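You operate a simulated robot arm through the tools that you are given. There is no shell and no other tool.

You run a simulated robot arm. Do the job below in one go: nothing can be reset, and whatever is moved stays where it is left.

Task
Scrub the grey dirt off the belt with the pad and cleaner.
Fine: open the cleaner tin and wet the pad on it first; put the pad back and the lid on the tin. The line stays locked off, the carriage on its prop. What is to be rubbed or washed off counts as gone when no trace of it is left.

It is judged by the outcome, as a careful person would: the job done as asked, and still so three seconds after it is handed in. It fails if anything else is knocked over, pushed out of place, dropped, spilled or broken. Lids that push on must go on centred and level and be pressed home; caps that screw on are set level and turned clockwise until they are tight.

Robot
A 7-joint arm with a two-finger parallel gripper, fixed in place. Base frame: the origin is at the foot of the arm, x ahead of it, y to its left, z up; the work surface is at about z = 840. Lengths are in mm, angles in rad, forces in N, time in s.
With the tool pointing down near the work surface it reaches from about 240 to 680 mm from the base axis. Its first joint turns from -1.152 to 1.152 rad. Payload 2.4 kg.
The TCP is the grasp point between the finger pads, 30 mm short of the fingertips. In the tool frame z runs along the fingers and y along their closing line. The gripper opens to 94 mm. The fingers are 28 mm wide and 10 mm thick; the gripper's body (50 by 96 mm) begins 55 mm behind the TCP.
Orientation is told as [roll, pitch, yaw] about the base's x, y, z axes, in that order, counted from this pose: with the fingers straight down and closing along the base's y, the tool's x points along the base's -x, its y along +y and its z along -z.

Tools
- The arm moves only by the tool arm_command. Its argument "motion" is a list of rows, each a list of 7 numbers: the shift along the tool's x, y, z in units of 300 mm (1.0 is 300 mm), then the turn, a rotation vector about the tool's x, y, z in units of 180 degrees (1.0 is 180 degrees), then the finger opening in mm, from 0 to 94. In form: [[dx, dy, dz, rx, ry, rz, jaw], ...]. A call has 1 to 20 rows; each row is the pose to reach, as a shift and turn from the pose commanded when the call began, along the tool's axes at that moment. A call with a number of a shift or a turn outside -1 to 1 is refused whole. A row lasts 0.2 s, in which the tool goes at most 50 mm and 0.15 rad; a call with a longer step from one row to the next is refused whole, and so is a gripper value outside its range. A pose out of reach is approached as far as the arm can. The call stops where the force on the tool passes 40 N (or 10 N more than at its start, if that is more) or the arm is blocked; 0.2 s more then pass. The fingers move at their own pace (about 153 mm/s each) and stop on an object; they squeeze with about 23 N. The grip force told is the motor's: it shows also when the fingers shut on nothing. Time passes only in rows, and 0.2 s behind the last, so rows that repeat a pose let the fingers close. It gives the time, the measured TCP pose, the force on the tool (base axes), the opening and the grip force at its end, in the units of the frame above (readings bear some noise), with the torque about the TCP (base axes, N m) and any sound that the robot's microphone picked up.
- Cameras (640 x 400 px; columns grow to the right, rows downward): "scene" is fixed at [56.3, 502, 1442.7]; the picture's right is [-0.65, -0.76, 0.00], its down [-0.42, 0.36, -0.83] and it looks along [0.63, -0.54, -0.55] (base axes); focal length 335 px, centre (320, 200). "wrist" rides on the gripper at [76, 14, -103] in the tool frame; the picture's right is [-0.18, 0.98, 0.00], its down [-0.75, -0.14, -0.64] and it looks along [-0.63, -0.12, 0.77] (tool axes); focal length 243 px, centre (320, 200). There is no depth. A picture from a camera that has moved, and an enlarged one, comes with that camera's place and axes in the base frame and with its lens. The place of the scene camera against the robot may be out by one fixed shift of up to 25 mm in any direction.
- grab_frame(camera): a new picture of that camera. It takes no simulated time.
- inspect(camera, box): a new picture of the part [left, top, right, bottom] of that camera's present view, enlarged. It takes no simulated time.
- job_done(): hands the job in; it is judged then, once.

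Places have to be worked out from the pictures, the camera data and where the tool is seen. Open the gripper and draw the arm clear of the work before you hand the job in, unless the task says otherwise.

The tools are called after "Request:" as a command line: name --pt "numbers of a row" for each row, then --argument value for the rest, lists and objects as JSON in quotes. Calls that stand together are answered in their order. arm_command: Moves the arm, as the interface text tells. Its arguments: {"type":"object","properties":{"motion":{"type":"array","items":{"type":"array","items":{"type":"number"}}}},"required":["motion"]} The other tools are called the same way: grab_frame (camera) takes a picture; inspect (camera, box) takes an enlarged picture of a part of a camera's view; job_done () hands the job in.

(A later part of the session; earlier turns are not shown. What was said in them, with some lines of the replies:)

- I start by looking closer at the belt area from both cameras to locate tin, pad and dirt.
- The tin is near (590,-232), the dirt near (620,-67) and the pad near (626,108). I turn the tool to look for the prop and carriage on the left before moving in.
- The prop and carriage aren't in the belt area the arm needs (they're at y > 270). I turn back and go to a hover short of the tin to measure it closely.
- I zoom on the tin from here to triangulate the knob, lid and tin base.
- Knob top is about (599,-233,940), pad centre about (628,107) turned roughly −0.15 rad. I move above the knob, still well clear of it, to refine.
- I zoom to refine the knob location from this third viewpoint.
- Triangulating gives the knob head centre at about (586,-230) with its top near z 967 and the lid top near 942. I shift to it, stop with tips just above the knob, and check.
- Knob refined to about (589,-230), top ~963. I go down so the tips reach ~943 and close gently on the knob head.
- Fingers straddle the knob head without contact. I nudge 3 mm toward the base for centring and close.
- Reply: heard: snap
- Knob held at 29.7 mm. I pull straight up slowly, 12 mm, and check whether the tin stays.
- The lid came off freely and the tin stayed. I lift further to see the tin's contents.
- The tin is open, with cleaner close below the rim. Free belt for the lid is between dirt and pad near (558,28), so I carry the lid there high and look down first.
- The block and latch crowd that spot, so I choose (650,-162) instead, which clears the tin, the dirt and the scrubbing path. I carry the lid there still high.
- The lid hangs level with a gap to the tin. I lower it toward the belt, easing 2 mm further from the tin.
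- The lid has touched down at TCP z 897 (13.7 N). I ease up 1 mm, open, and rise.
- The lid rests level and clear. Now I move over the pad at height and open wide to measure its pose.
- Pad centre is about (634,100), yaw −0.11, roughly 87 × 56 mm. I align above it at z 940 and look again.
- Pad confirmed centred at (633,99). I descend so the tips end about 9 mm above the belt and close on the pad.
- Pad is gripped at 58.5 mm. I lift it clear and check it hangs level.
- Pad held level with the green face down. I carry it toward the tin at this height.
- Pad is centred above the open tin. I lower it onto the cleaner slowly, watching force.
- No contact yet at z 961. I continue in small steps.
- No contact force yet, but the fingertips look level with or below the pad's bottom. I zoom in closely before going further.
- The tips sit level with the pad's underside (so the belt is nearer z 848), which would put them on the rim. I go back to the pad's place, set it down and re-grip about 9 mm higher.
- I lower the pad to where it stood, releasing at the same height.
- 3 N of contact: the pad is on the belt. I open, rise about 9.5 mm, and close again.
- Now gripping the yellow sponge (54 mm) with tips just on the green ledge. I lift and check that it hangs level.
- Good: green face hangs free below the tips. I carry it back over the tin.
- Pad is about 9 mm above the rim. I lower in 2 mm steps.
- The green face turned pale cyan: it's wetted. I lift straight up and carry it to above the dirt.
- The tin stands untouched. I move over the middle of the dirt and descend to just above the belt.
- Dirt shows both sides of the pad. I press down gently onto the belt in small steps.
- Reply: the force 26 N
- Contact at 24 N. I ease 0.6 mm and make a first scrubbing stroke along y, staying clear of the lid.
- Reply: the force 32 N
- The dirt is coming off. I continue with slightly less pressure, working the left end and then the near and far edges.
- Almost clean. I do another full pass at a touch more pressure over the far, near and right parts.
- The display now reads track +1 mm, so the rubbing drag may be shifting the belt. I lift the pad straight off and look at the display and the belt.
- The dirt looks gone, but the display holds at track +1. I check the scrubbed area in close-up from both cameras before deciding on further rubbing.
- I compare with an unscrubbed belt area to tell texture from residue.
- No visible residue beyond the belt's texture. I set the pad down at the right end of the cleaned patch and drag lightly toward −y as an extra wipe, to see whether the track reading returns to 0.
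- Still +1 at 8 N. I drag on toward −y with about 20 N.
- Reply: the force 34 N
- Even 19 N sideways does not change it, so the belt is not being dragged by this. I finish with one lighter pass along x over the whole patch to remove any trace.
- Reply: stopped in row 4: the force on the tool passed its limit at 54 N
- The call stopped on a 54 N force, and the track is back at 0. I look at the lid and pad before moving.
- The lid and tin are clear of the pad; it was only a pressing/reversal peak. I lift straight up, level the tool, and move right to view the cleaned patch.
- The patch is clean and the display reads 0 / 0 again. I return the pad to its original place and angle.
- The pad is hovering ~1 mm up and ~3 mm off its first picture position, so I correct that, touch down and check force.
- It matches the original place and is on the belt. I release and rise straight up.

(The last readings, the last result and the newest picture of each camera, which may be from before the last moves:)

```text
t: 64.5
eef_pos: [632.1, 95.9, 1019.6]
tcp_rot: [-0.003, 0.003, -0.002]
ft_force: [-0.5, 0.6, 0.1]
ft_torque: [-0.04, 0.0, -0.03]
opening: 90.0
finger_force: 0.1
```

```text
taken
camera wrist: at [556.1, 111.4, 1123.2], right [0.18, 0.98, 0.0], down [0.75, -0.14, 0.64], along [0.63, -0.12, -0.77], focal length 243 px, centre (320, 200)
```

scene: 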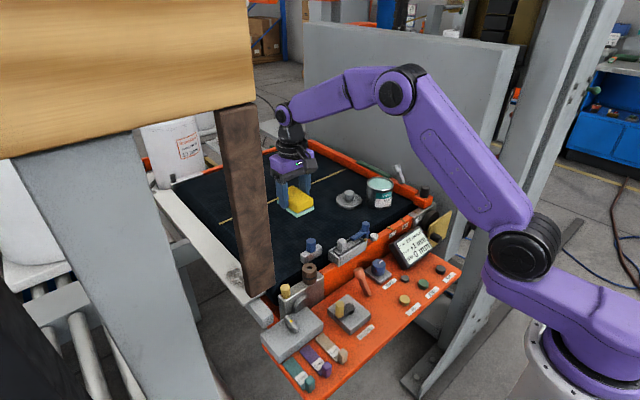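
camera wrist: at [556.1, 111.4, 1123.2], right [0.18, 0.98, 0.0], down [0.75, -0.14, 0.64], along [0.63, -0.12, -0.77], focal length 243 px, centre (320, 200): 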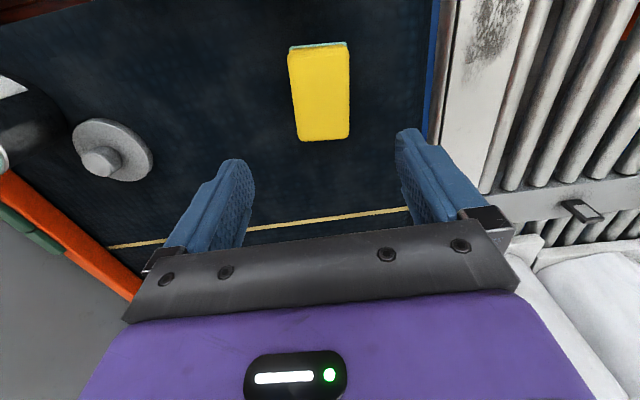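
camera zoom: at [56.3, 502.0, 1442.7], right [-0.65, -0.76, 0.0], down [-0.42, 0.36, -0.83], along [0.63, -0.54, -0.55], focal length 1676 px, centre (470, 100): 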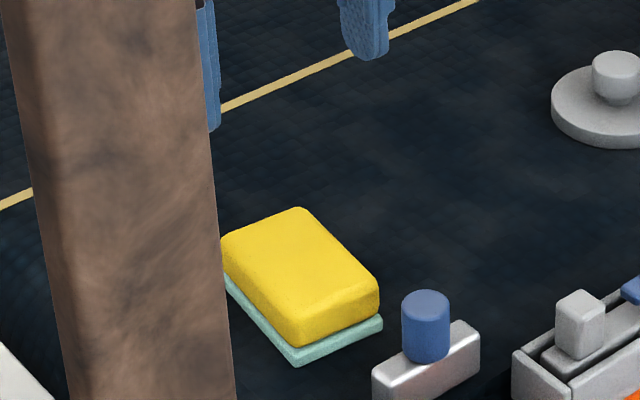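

Pad is back, level. I move over to view the cleaned patch from above without the pad in the way.

Request:
arm_command --pt "0.05 -0.12 -0.05 0 0 0 60" --pt "0.1 -0.24 -0.1 0 0 0 60" --pt "0.16 -0.36 -0.15 0 0 0 60" --pt "0.2 -0.46 -0.2 0 0 0 60" --pt "0.24 -0.52 -0.2 0 0 0 60" --pt "0.24 -0.52 -0.2 0 0 0 60"

Request:
grab_frame --camera "wrist"

Request:
inspect --camera "wrist" --box '[240, 30, 440, 170]'

Request:
inspect --camera "scene" --box '[280, 170, 420, 260]'

```text
t: 66.0
eef_pos: [561.9, -58.8, 1080.9]
tcp_rot: [-0.002, 0.001, 0.001]
ft_force: [0.3, 0.2, 0.7]
ft_torque: [0.0, 0.03, -0.01]
opening: 59.9
finger_force: 0.0
```

```text
taken
camera wrist: at [484.5, -45.5, 1184.2], right [0.18, 0.98, 0.0], down [0.75, -0.14, 0.64], along [0.63, -0.12, -0.77], focal length 243 px, centre (320, 200)
```

wrist: 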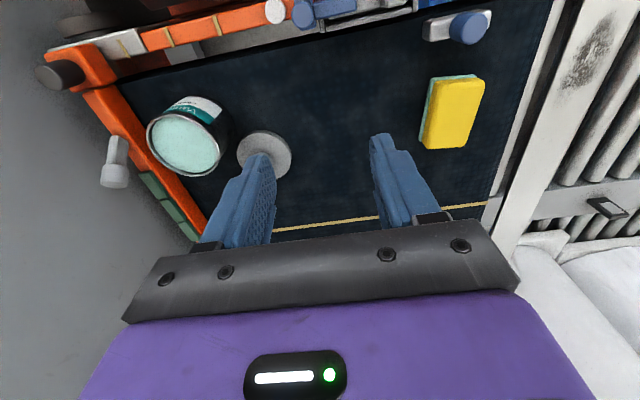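

```text
2.86 times, centred on (340, 100) of wrist
camera zoom: at [484.5, -45.5, 1184.2], right [0.18, 0.98, 0.0], down [0.75, -0.14, 0.64], along [0.63, -0.12, -0.77], focal length 693 px, centre (263, 486)
```

zoom: 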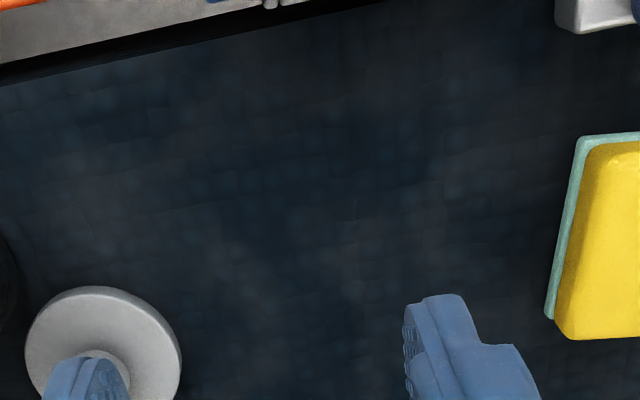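

```text
4.44 times, centred on (350, 215) of scene
camera zoom: at [56.3, 501.9, 1442.7], right [-0.65, -0.76, 0.0], down [-0.42, 0.36, -0.83], along [0.63, -0.54, -0.55], focal length 1490 px, centre (187, 133)
```

zoom: 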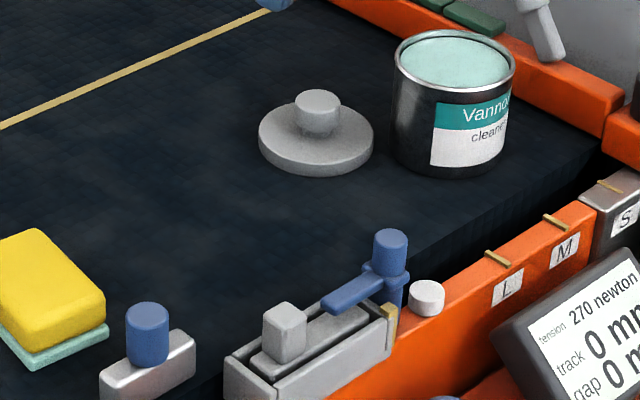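

The belt is clean. Now I go above the lid's knob to fetch it.

Request:
arm_command --pt "-0.075 -0.088 0 0 0 0 60" --pt "-0.15 -0.175 0 0 0 0 60" --pt "-0.225 -0.262 0 0 0 0 60" --pt "-0.295 -0.349 0 0 0 0 60" --pt "-0.295 -0.349 0.14 0 0 0 60" --pt "-0.295 -0.349 0.28 0 0 0 60" --pt "-0.295 -0.349 0.4 0 0 0 60" --pt "-0.295 -0.349 0.4 0 0 0 60"

Request:
inspect --camera "wrist" --box '[220, 40, 420, 200]'

Request:
inspect --camera "scene" --box '[320, 140, 420, 220]'

```text
t: 67.8
eef_pos: [649.1, -164.5, 961.3]
tcp_rot: [-0.002, -0.001, -0.002]
ft_force: [0.7, 0.7, -0.6]
ft_torque: [0.03, 0.01, -0.03]
opening: 59.9
finger_force: 0.1
```

```text
2.50 times, centred on (320, 120) of wrist
camera zoom: at [572.1, -149.2, 1065.7], right [0.18, 0.98, 0.0], down [0.75, -0.14, 0.64], along [0.63, -0.12, -0.77], focal length 606 px, centre (320, 400)
```

zoom: 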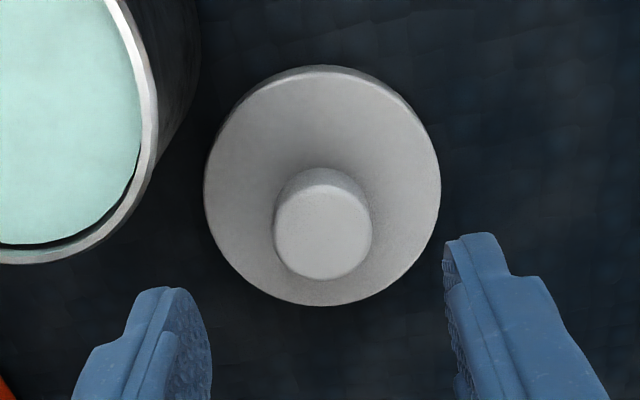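

```text
5.00 times, centred on (370, 180) of scene
camera zoom: at [56.3, 502.0, 1442.7], right [-0.65, -0.76, 0.0], down [-0.42, 0.36, -0.83], along [0.63, -0.54, -0.55], focal length 1676 px, centre (70, 300)
```

zoom: 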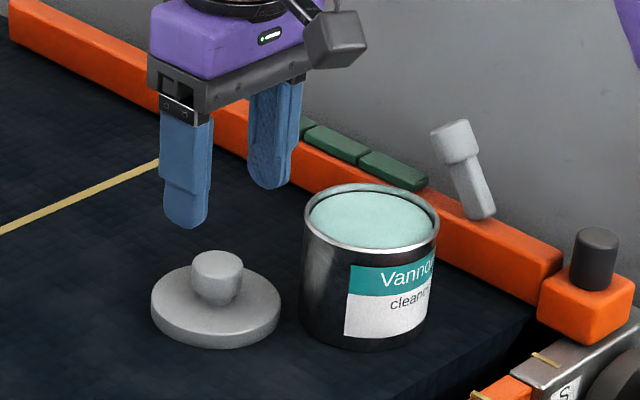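

Knob is centred between the fingers within about 1–2 mm. I descend to the earlier grip height and close.

Request:
arm_command --pt "-0.0033 0.002 0.08 0 0 0 60" --pt "-0.0033 0.002 0.16 0 0 0 60" --pt "-0.0033 0.002 0.2 0 0 0 60" --pt "-0.0033 0.002 0.207 0 0 0 60" --pt "-0.0033 0.002 0.207 0 0 0 40" --pt "-0.0033 0.002 0.207 0 0 0 20" --pt "-0.0033 0.002 0.207 0 0 0 20" --pt "-0.0033 0.002 0.207 0 0 0 20"

Request:
inspect --camera "wrist" --box '[200, 20, 440, 200]'

Request:
inspect --camera "scene" --box '[320, 150, 400, 220]'

```text
t: 69.5
eef_pos: [649.8, -162.9, 899.4]
tcp_rot: [-0.001, 0.001, -0.001]
ft_force: [0.5, -0.6, 0.2]
ft_torque: [0.01, 0.0, -0.01]
opening: 29.6
finger_force: 23.1
```

```text
2.22 times, centred on (320, 110) of wrist
camera zoom: at [573.8, -149.1, 1003.8], right [0.19, 0.98, 0.0], down [0.75, -0.14, 0.64], along [0.63, -0.12, -0.77], focal length 539 px, centre (320, 400)
```

zoom: 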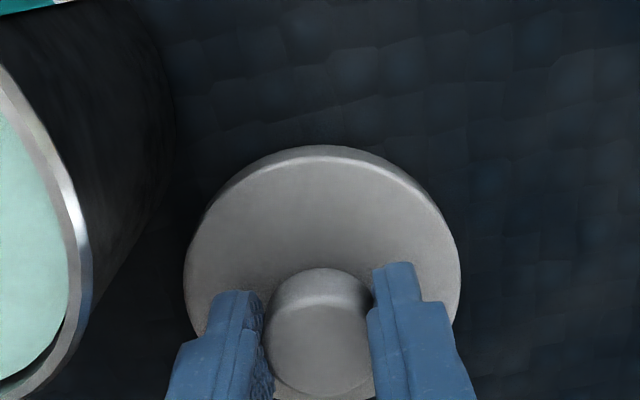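

```text
5.71 times, centred on (360, 185) of scene
camera zoom: at [56.3, 502.0, 1442.7], right [-0.65, -0.76, 0.0], down [-0.42, 0.36, -0.83], along [0.63, -0.54, -0.55], focal length 1915 px, centre (91, 286)
```

zoom: 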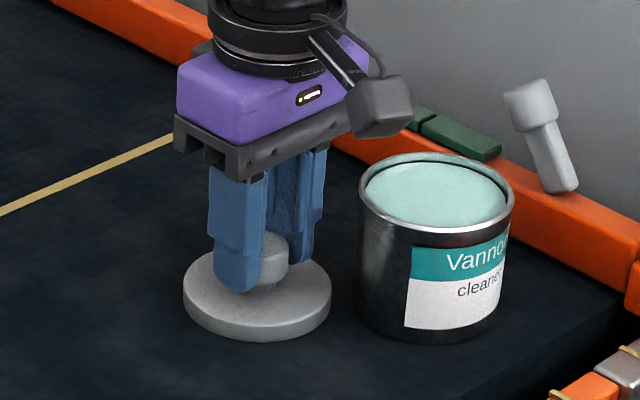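

Grip is the same as originally (within ~0.7 mm). I lift the lid and bring it above the tin.

Request:
arm_command --pt "0 0 -0.03 0 0 0 20" --pt "0 0 -0.15 0 0 0 20" --pt "0 0 -0.28 0 0 0 20" --pt "0 0 -0.38 0 0 0 20" --pt "0.07 -0.074 -0.38 0 0 0 20" --pt "0.14 -0.148 -0.38 0 0 0 20" --pt "0.212 -0.2227 -0.38 0 0 0 20" --pt "0.212 -0.2227 -0.38 0 0 0 20"

Request:
arm_command --pt "0 0 0 0 0 0 20"

Request:
arm_command --pt "0 0 0 0 0 0 20"

Request:
arm_command --pt "0 0 0 0 0 0 20"

Request:
inspect --camera "scene" --box '[350, 130, 430, 220]'

Request:
grab_frame --camera "wrist"

```text
t: 71.3
eef_pos: [587.1, -229.1, 1012.8]
tcp_rot: [-0.003, 0.001, 0.001]
ft_force: [0.2, -0.7, 0.0]
ft_torque: [-0.01, -0.02, 0.01]
opening: 29.4
finger_force: 23.1
```

```text
t: 71.8
eef_pos: [587.6, -230.4, 1013.2]
tcp_rot: [-0.003, 0.0, -0.001]
ft_force: [-0.1, 0.0, -0.3]
ft_torque: [0.02, -0.02, 0.0]
opening: 29.6
finger_force: 22.4
```

```text
t: 72.2
eef_pos: [586.0, -229.0, 1012.8]
tcp_rot: [-0.003, 0.0, -0.001]
ft_force: [-0.1, 0.7, 0.3]
ft_torque: [0.0, 0.03, 0.01]
opening: 29.8
finger_force: 22.8
```

```text
t: 72.5
eef_pos: [586.6, -228.0, 1013.8]
tcp_rot: [-0.001, 0.001, -0.001]
ft_force: [0.7, -0.8, -0.4]
ft_torque: [-0.03, -0.02, -0.01]
opening: 29.8
finger_force: 23.5
```

```text
4.44 times, centred on (390, 175) of scene
camera zoom: at [56.3, 502.0, 1442.7], right [-0.65, -0.76, 0.0], down [-0.42, 0.36, -0.83], along [0.63, -0.54, -0.55], focal length 1490 px, centre (9, 311)
```

zoom: 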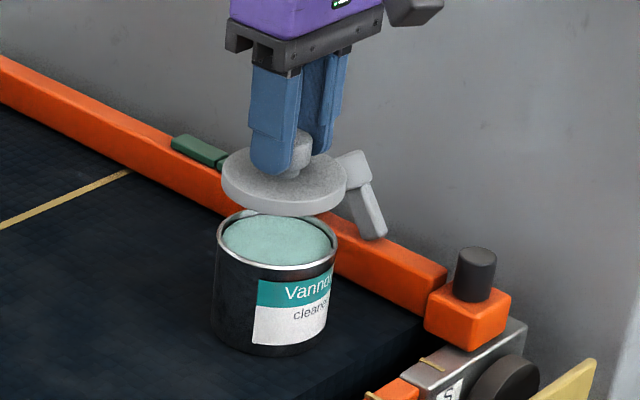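

```text
taken
camera wrist: at [510.2, -215.0, 1117.1], right [0.19, 0.98, 0.0], down [0.75, -0.14, 0.64], along [0.63, -0.12, -0.77], focal length 243 px, centre (320, 200)
```

wrist: 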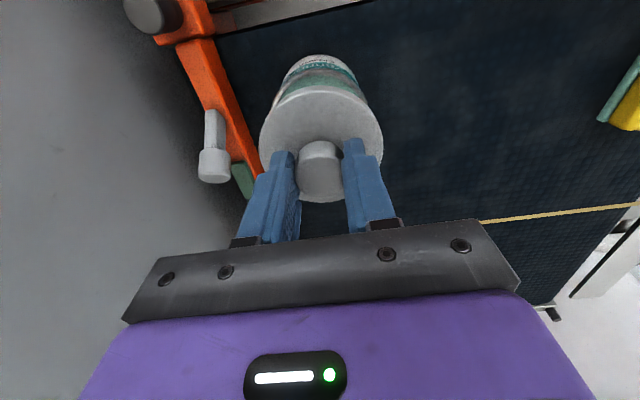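

Averaged readings put me about 1 mm too far +y. I correct that and lower to the height of the earlier lift-off picture to compare.

Request:
arm_command --pt "0 -0.0037 0.03 -0.0008 0 0 20" --pt "0 -0.0037 0.06 -0.0008 0 0 20" --pt "0 -0.0037 0.087 -0.0008 0 0 20" --pt "0 -0.0037 0.087 -0.0008 0 0 20"

Request:
arm_command --pt "0 0 0 0 0 0 20"

Request:
inspect --camera "scene" --box '[350, 150, 430, 220]'

Request:
inspect --camera "wrist" --box '[200, 20, 440, 200]'

```text
t: 73.5
eef_pos: [587.4, -230.5, 986.8]
tcp_rot: [0.002, 0.001, -0.002]
ft_force: [-0.8, 0.3, -1.1]
ft_torque: [0.01, 0.03, -0.01]
opening: 29.7
finger_force: 23.5
```

```text
t: 74.0
eef_pos: [587.5, -230.2, 987.3]
tcp_rot: [0.002, 0.0, -0.002]
ft_force: [-0.9, 0.1, 0.4]
ft_torque: [-0.02, 0.0, -0.01]
opening: 29.9
finger_force: 22.9
```

```text
5.71 times, centred on (390, 185) of scene
camera zoom: at [56.3, 502.0, 1442.7], right [-0.65, -0.76, 0.0], down [-0.42, 0.36, -0.83], along [0.63, -0.54, -0.55], focal length 1915 px, centre (-80, 286)
```

zoom: 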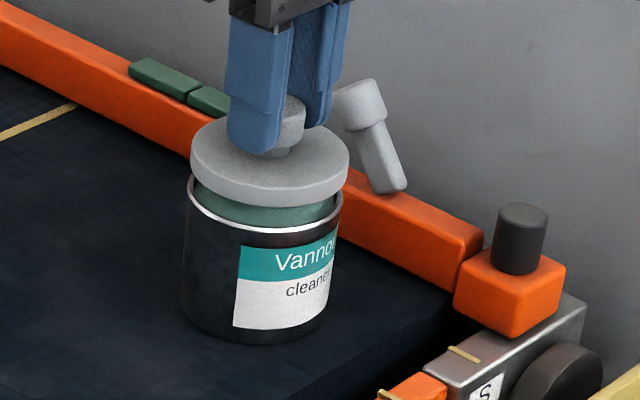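

```text
2.22 times, centred on (320, 110) of wrist
camera zoom: at [510.5, -216.6, 1091.2], right [0.19, 0.98, 0.0], down [0.75, -0.14, 0.64], along [0.63, -0.12, -0.77], focal length 539 px, centre (320, 400)
```

zoom: 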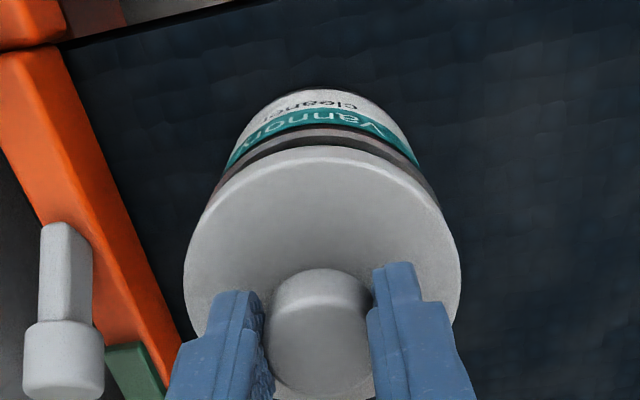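

Alignment matches the lift-off picture within half a millimetre. I lower the lid onto the tin.

Request:
arm_command --pt "0.001 0 0.012 0.0003 0 0 20" --pt "0.001 0 0.022 0.0003 0 0 20" --pt "0.001 0 0.03 0.0003 0 0 20" --pt "0.001 0 0.034 0.0003 0 0 20"

Request:
inspect --camera "scene" --box '[360, 140, 420, 200]'

```text
t: 75.0
eef_pos: [587.0, -229.9, 977.1]
tcp_rot: [0.002, 0.001, -0.003]
ft_force: [0.6, -0.4, -0.3]
ft_torque: [-0.01, 0.04, -0.01]
opening: 29.4
finger_force: 22.8
```

```text
6.67 times, centred on (390, 170) of scene
camera zoom: at [56.3, 502.0, 1442.7], right [-0.65, -0.76, 0.0], down [-0.42, 0.36, -0.83], along [0.63, -0.54, -0.55], focal length 2234 px, centre (-147, 400)
```

zoom: 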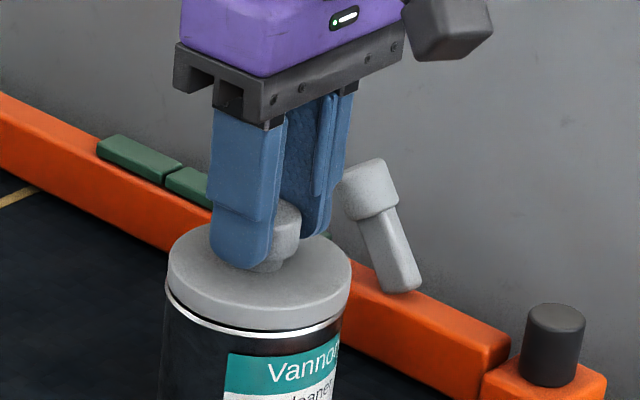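

Nearly home, still no force. I press down in 1 mm steps until it bears firmly.

Request:
arm_command --pt "0 0 0.004 0 0 0 20" --pt "0 0 0.008 0 0 0 20" --pt "0 0 0.012 0 0 0 20"

Request:
inspect --camera "scene" --box '[360, 140, 420, 200]'

```text
t: 75.8
eef_pos: [585.9, -231.2, 974.6]
tcp_rot: [0.0, -0.001, 0.001]
ft_force: [-3.6, 0.9, 11.6]
ft_torque: [0.07, 0.18, 0.02]
opening: 29.7
finger_force: 23.4
```

```text
6.67 times, centred on (390, 170) of scene
camera zoom: at [55.9, 502.1, 1442.7], right [-0.65, -0.76, 0.0], down [-0.42, 0.36, -0.83], along [0.63, -0.54, -0.55], focal length 2234 px, centre (-147, 400)
```

zoom: 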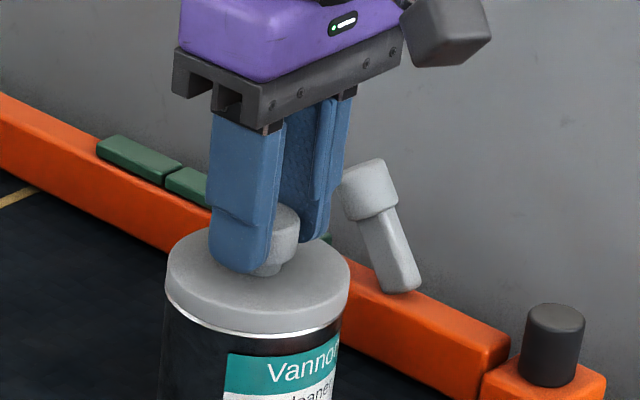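

It bears at 11.6 N. I press further to make sure it is home, listening for a click.

Request:
arm_command --pt "0 0 0.003 0 0 0 20" --pt "0 0 0.005 0 0 0 20" --pt "0 0 0.005 0 0 0 20"

Request:
inspect --camera "scene" --box '[360, 140, 420, 200]'

```text
t: 76.5
eef_pos: [587.3, -230.0, 974.1]
tcp_rot: [-0.002, -0.005, -0.001]
ft_force: [-3.1, 2.0, 26.7]
ft_torque: [0.0, -0.06, 0.01]
opening: 29.7
finger_force: 22.8
```

```text
6.67 times, centred on (390, 170) of scene
camera zoom: at [55.7, 502.2, 1442.7], right [-0.65, -0.76, 0.0], down [-0.42, 0.36, -0.83], along [0.63, -0.54, -0.55], focal length 2234 px, centre (-147, 400)
```

zoom: 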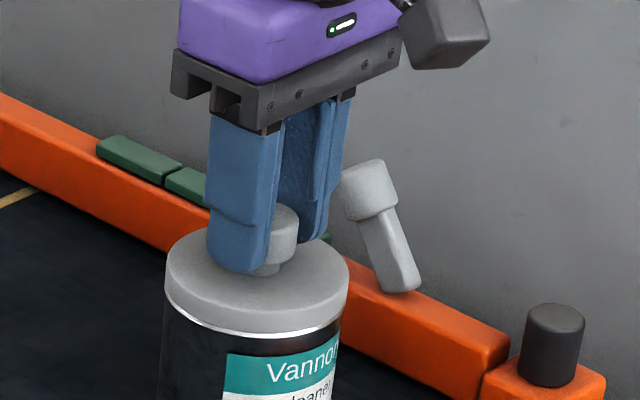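

26.7 N and seated; I press a bit more to be sure, staying within the limit.

Request:
arm_command --pt "0 0 0.002 0 0 0 20" --pt "0 0 0.003 0 0 0 20" --pt "0 0 0.003 0 0 0 20"

Request:
inspect --camera "scene" --box '[372, 165, 412, 200]'

```text
t: 77.3
eef_pos: [586.4, -229.4, 972.2]
tcp_rot: [-0.002, -0.004, 0.0]
ft_force: [2.6, -0.3, 24.7]
ft_torque: [-0.02, -0.2, 0.0]
opening: 29.7
finger_force: 23.0
```

```text
11.43 times, centred on (392, 182) of scene
camera zoom: at [55.8, 502.1, 1442.7], right [-0.65, -0.76, 0.0], down [-0.42, 0.36, -0.83], along [0.63, -0.54, -0.55], focal length 3831 px, centre (-503, 400)
```

zoom: 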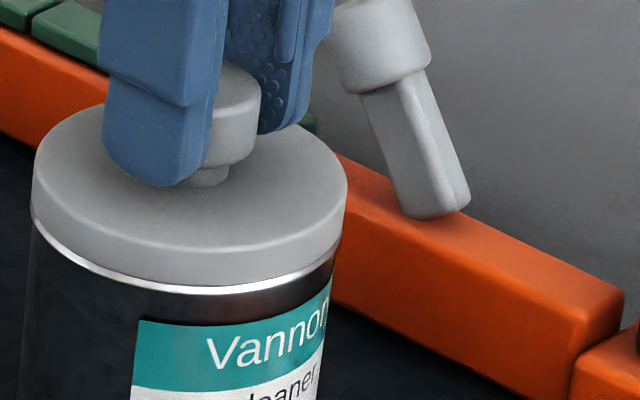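

The lid looks level; the fingers may be slipping on the knob. I release, rise, and compare with the original closed-tin picture.

Request:
arm_command --pt "0 0 -0.004 0 0 0 20" --pt "0 0 -0.006 0 0 0 45" --pt "0 0 -0.006 0 0 0 60" --pt "0 0 -0.006 0 0 0 60" --pt "0 0 -0.08 0 0 0 60" --pt "0 0 -0.16 0 0 0 60" --pt "0 0 -0.2 0 0 0 60"

Request:
inspect --camera "scene" --box '[365, 150, 415, 200]'

Request:
inspect --camera "scene" --box '[340, 150, 440, 220]'

Request:
inspect --camera "wrist" --box '[260, 30, 380, 160]'

```text
t: 79.0
eef_pos: [587.2, -230.5, 1030.1]
tcp_rot: [0.0, 0.001, -0.001]
ft_force: [-0.4, -0.2, 0.3]
ft_torque: [0.03, -0.02, 0.03]
opening: 59.9
finger_force: 0.0
heard: snap
```

```text
8.00 times, centred on (390, 175) of scene
camera zoom: at [56.3, 502.0, 1442.7], right [-0.65, -0.76, 0.0], down [-0.42, 0.36, -0.83], along [0.63, -0.54, -0.55], focal length 2681 px, centre (-240, 400)
```

zoom: 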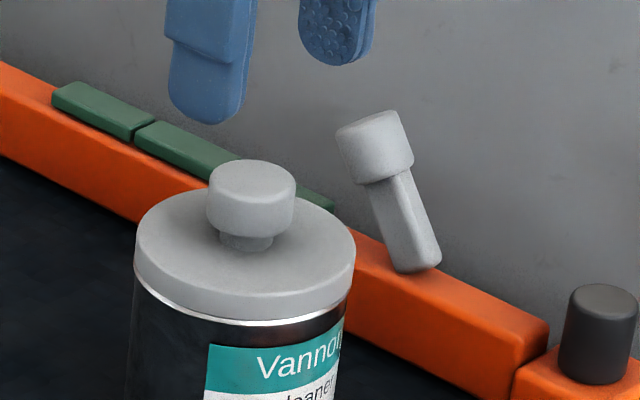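

```text
5.71 times, centred on (390, 185) of scene
camera zoom: at [56.3, 502.0, 1442.7], right [-0.65, -0.76, 0.0], down [-0.42, 0.36, -0.83], along [0.63, -0.54, -0.55], focal length 1915 px, centre (-80, 286)
```

zoom: 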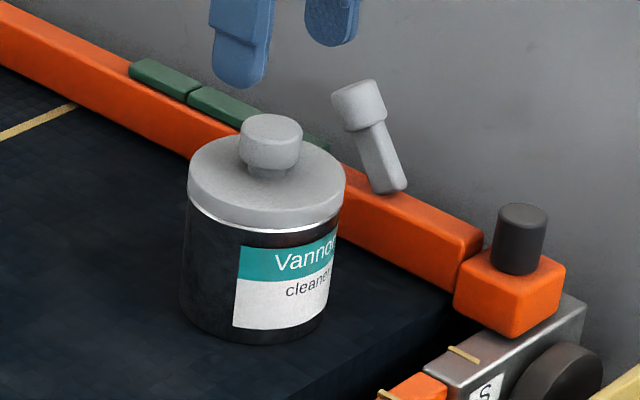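

```text
3.08 times, centred on (320, 95) of wrist
camera zoom: at [510.9, -215.3, 1134.2], right [0.18, 0.98, 0.0], down [0.75, -0.14, 0.64], along [0.63, -0.12, -0.77], focal length 746 px, centre (320, 523)
```

zoom: 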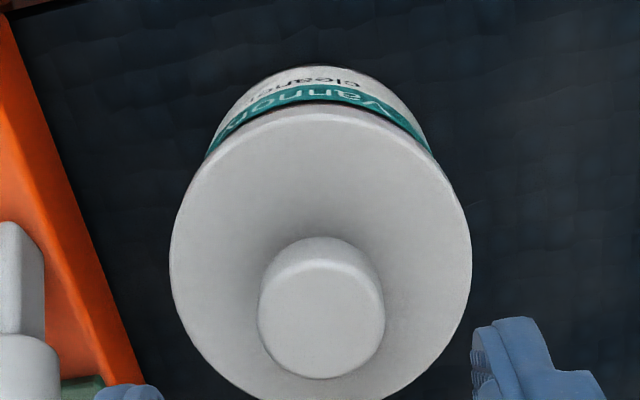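

The lid sits level and about 2 mm deeper than at the start, with a snap heard. As a check I close the fingers and press squarely on the knob top.

Request:
arm_command --pt "0 0 0 0 0 0 30" --pt "0 0 0 0 0 0 4" --pt "0 0 0.05 0 0 0 4" --pt "0 0 0.09 0 0 0 4" --pt "0 0 0.1 0 0 0 4"

Request:
inspect --camera "scene" --box '[365, 150, 415, 200]'

```text
t: 80.2
eef_pos: [585.7, -229.8, 999.9]
tcp_rot: [0.0, 0.002, -0.001]
ft_force: [0.2, -0.3, 1.0]
ft_torque: [0.0, 0.0, -0.02]
opening: 3.9
finger_force: 0.0
```

```text
8.00 times, centred on (390, 175) of scene
camera zoom: at [56.3, 502.0, 1442.7], right [-0.65, -0.76, 0.0], down [-0.42, 0.36, -0.83], along [0.63, -0.54, -0.55], focal length 2681 px, centre (-240, 400)
```

zoom: 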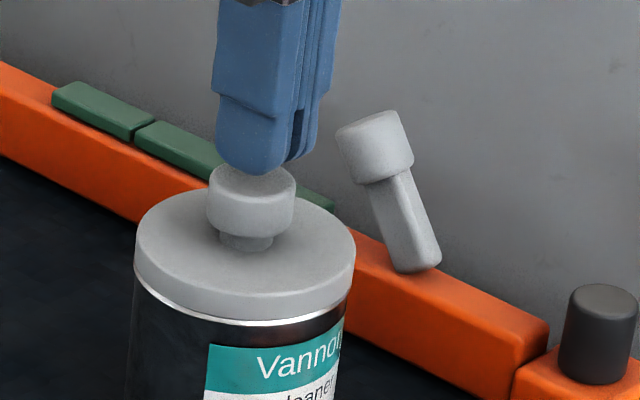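

The tips are just above the knob's centre. I press down in 1 mm steps.

Request:
arm_command --pt "0 0 0.004 0 0 0 4" --pt "0 0 0.008 0 0 0 4" --pt "0 0 0.011 0 0 0 4" --pt "0 0 0.014 0 0 0 4"

```text
t: 81.2
eef_pos: [587.9, -230.3, 997.1]
tcp_rot: [0.001, 0.001, -0.001]
ft_force: [-0.3, 0.0, 0.4]
ft_torque: [-0.01, 0.0, 0.03]
opening: 4.0
finger_force: 0.0
```

Request:
arm_command --pt "0 0 0.004 0 0 0 4" --pt "0 0 0.007 0 0 0 4" --pt "0 0 0.01 0 0 0 4"

Request:
inspect --camera "scene" --box '[365, 150, 415, 200]'

```text
t: 82.0
eef_pos: [586.5, -230.7, 993.4]
tcp_rot: [0.0, 0.0, -0.001]
ft_force: [-0.4, 0.5, 0.6]
ft_torque: [-0.04, 0.02, 0.01]
opening: 3.9
finger_force: 0.1
```

```text
8.00 times, centred on (390, 175) of scene
camera zoom: at [56.3, 502.0, 1442.7], right [-0.65, -0.76, 0.0], down [-0.42, 0.36, -0.83], along [0.63, -0.54, -0.55], focal length 2681 px, centre (-240, 400)
```

zoom: 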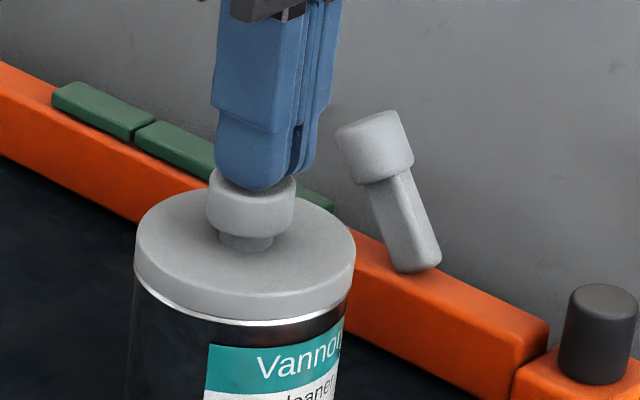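

Almost touching. I continue in small steps to press.

Request:
arm_command --pt "0 0 0.003 0 0 0 4" --pt "0 0 0.006 0 0 0 4" --pt "0 0 0.009 0 0 0 4"

```text
t: 82.8
eef_pos: [586.5, -228.2, 990.3]
tcp_rot: [-0.001, 0.001, -0.001]
ft_force: [-1.9, 0.4, 5.9]
ft_torque: [0.04, 0.03, 0.02]
opening: 3.9
finger_force: 0.2
```

Contact on the knob at 6 N. I press on to about 30 N.

Request:
arm_command --pt "0 0 0.003 0 0 0 4" --pt "0 0 0.006 0 0 0 4" --pt "0 0 0.006 0 0 0 4"

Request:
inspect --camera "scene" --box '[365, 150, 415, 200]'

```text
t: 83.5
eef_pos: [586.2, -228.8, 992.0]
tcp_rot: [0.0, -0.003, -0.001]
ft_force: [-5.0, 3.3, 27.6]
ft_torque: [0.1, 0.19, 0.04]
opening: 3.9
finger_force: 0.0
```

```text
8.00 times, centred on (390, 175) of scene
camera zoom: at [55.6, 502.3, 1442.6], right [-0.65, -0.76, 0.0], down [-0.42, 0.36, -0.83], along [0.63, -0.54, -0.55], focal length 2681 px, centre (-240, 400)
```

zoom: 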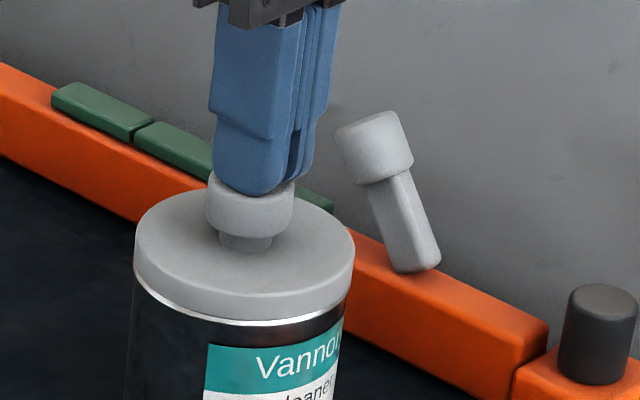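

Firm at 27.6 N with no further movement and no click: the lid is home. I rise and draw the arm back clear.

Request:
arm_command --pt "0 0 -0.02 0 0 0 4" --pt "0 0 -0.14 0 0 0 4" --pt "0 0 -0.28 0 0 0 40" --pt "0 0 -0.42 0 0 0 80" --pt "0 0 -0.56 0 0 0 94" --pt "0.12 0.05 -0.65 0 0 0 94" --pt "0.26 0.1 -0.7 0 0 0 94" --pt "0.4 0.15 -0.72 0 0 0 94" --pt "0.54 0.2 -0.72 0 0 0 94" --pt "0.54 0.2 -0.72 0 0 0 94"

Request:
grab_frame --camera "scene"

Request:
grab_frame --camera "wrist"

Request:
inspect --camera "scene" --box '[240, 140, 460, 280]'

Request:
inspect --camera "wrist" --box '[240, 60, 540, 240]'

```text
t: 85.8
eef_pos: [424.0, -167.2, 1203.7]
tcp_rot: [0.0, 0.002, -0.002]
ft_force: [0.0, 0.8, -0.4]
ft_torque: [0.01, 0.0, -0.01]
opening: 94.0
finger_force: 0.1
```

```text
taken
```

scene: 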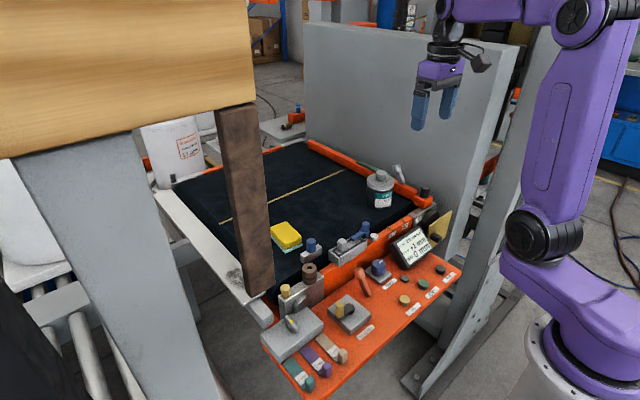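

```text
taken
camera wrist: at [347.5, -153.6, 1308.1], right [0.19, 0.98, 0.0], down [0.75, -0.14, 0.64], along [0.63, -0.12, -0.77], focal length 243 px, centre (320, 200)
```

wrist: 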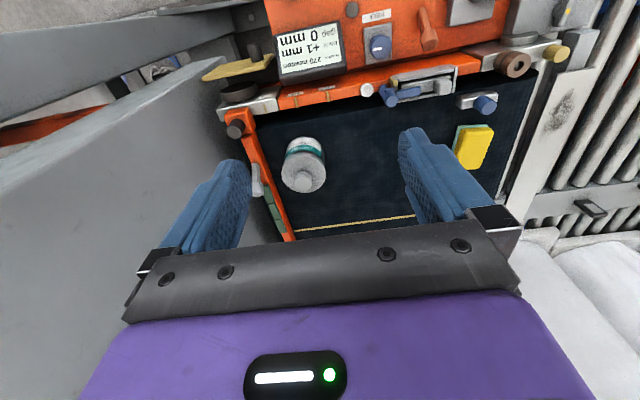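

```text
2.86 times, centred on (350, 210) of scene
camera zoom: at [56.2, 502.0, 1442.7], right [-0.65, -0.76, 0.0], down [-0.42, 0.36, -0.83], along [0.63, -0.54, -0.55], focal length 958 px, centre (234, 171)
```

zoom: 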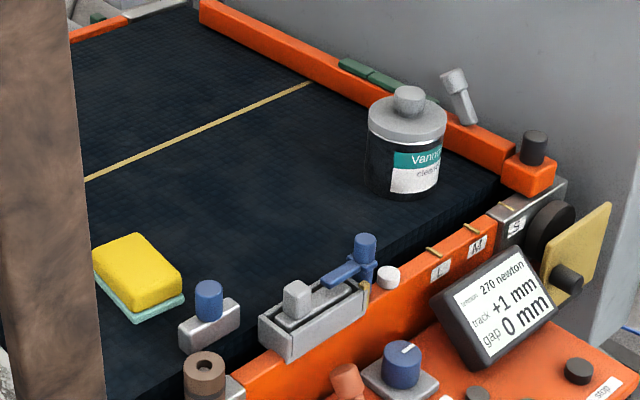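

```text
2.13 times, centred on (390, 150) of wrist
camera zoom: at [347.5, -153.6, 1308.1], right [0.19, 0.98, 0.0], down [0.75, -0.14, 0.64], along [0.63, -0.12, -0.77], focal length 518 px, centre (171, 307)
```

zoom: 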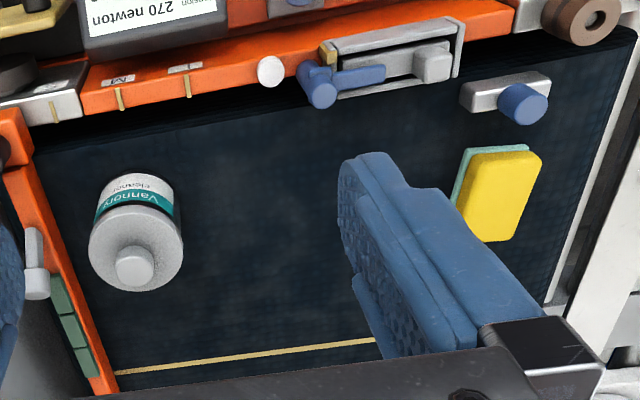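

The belt is clean, the pad is back in place, and the lid is level and pressed home. The prop, latch and controls look as they did at the start. The track figure flips between 0 and +1 even with nothing touching the belt, so I take it as display jitter. The gripper is open and clear, so I hand the job in.

Request:
job_done

```text
The job is handed in.
```

I scrubbed the grey dirt off the belt and handed the job in. No trace of the dirt showed in the final pictures from either camera.

- **Pad:** I wetted it on the open cleaner tin before scrubbing. It is back in its original spot, matching its first position to within about a millimetre.
- **Tin:** the lid is on, centred and level. I pressed on the knob afterwards with about 28 N and it did not move.
- **Line:** I left the locks and controls alone. The carriage prop looked unmoved in the last scene picture.

- **Force stop:** during the last wipe one movement stopped itself at 54 N. The tin, lid and pad looked undisturbed when I checked, and I lifted off there.
- **Track reading:** the display started at 0 mm and read +1 mm at the end. It changed to +1 during one scrubbing pass, went back to 0 later, and showed +1 again after I had drawn the arm away. I took it as display jitter because a sideways drag of about 19 N did not change it, but I could not confirm the belt's position to the millimetre.
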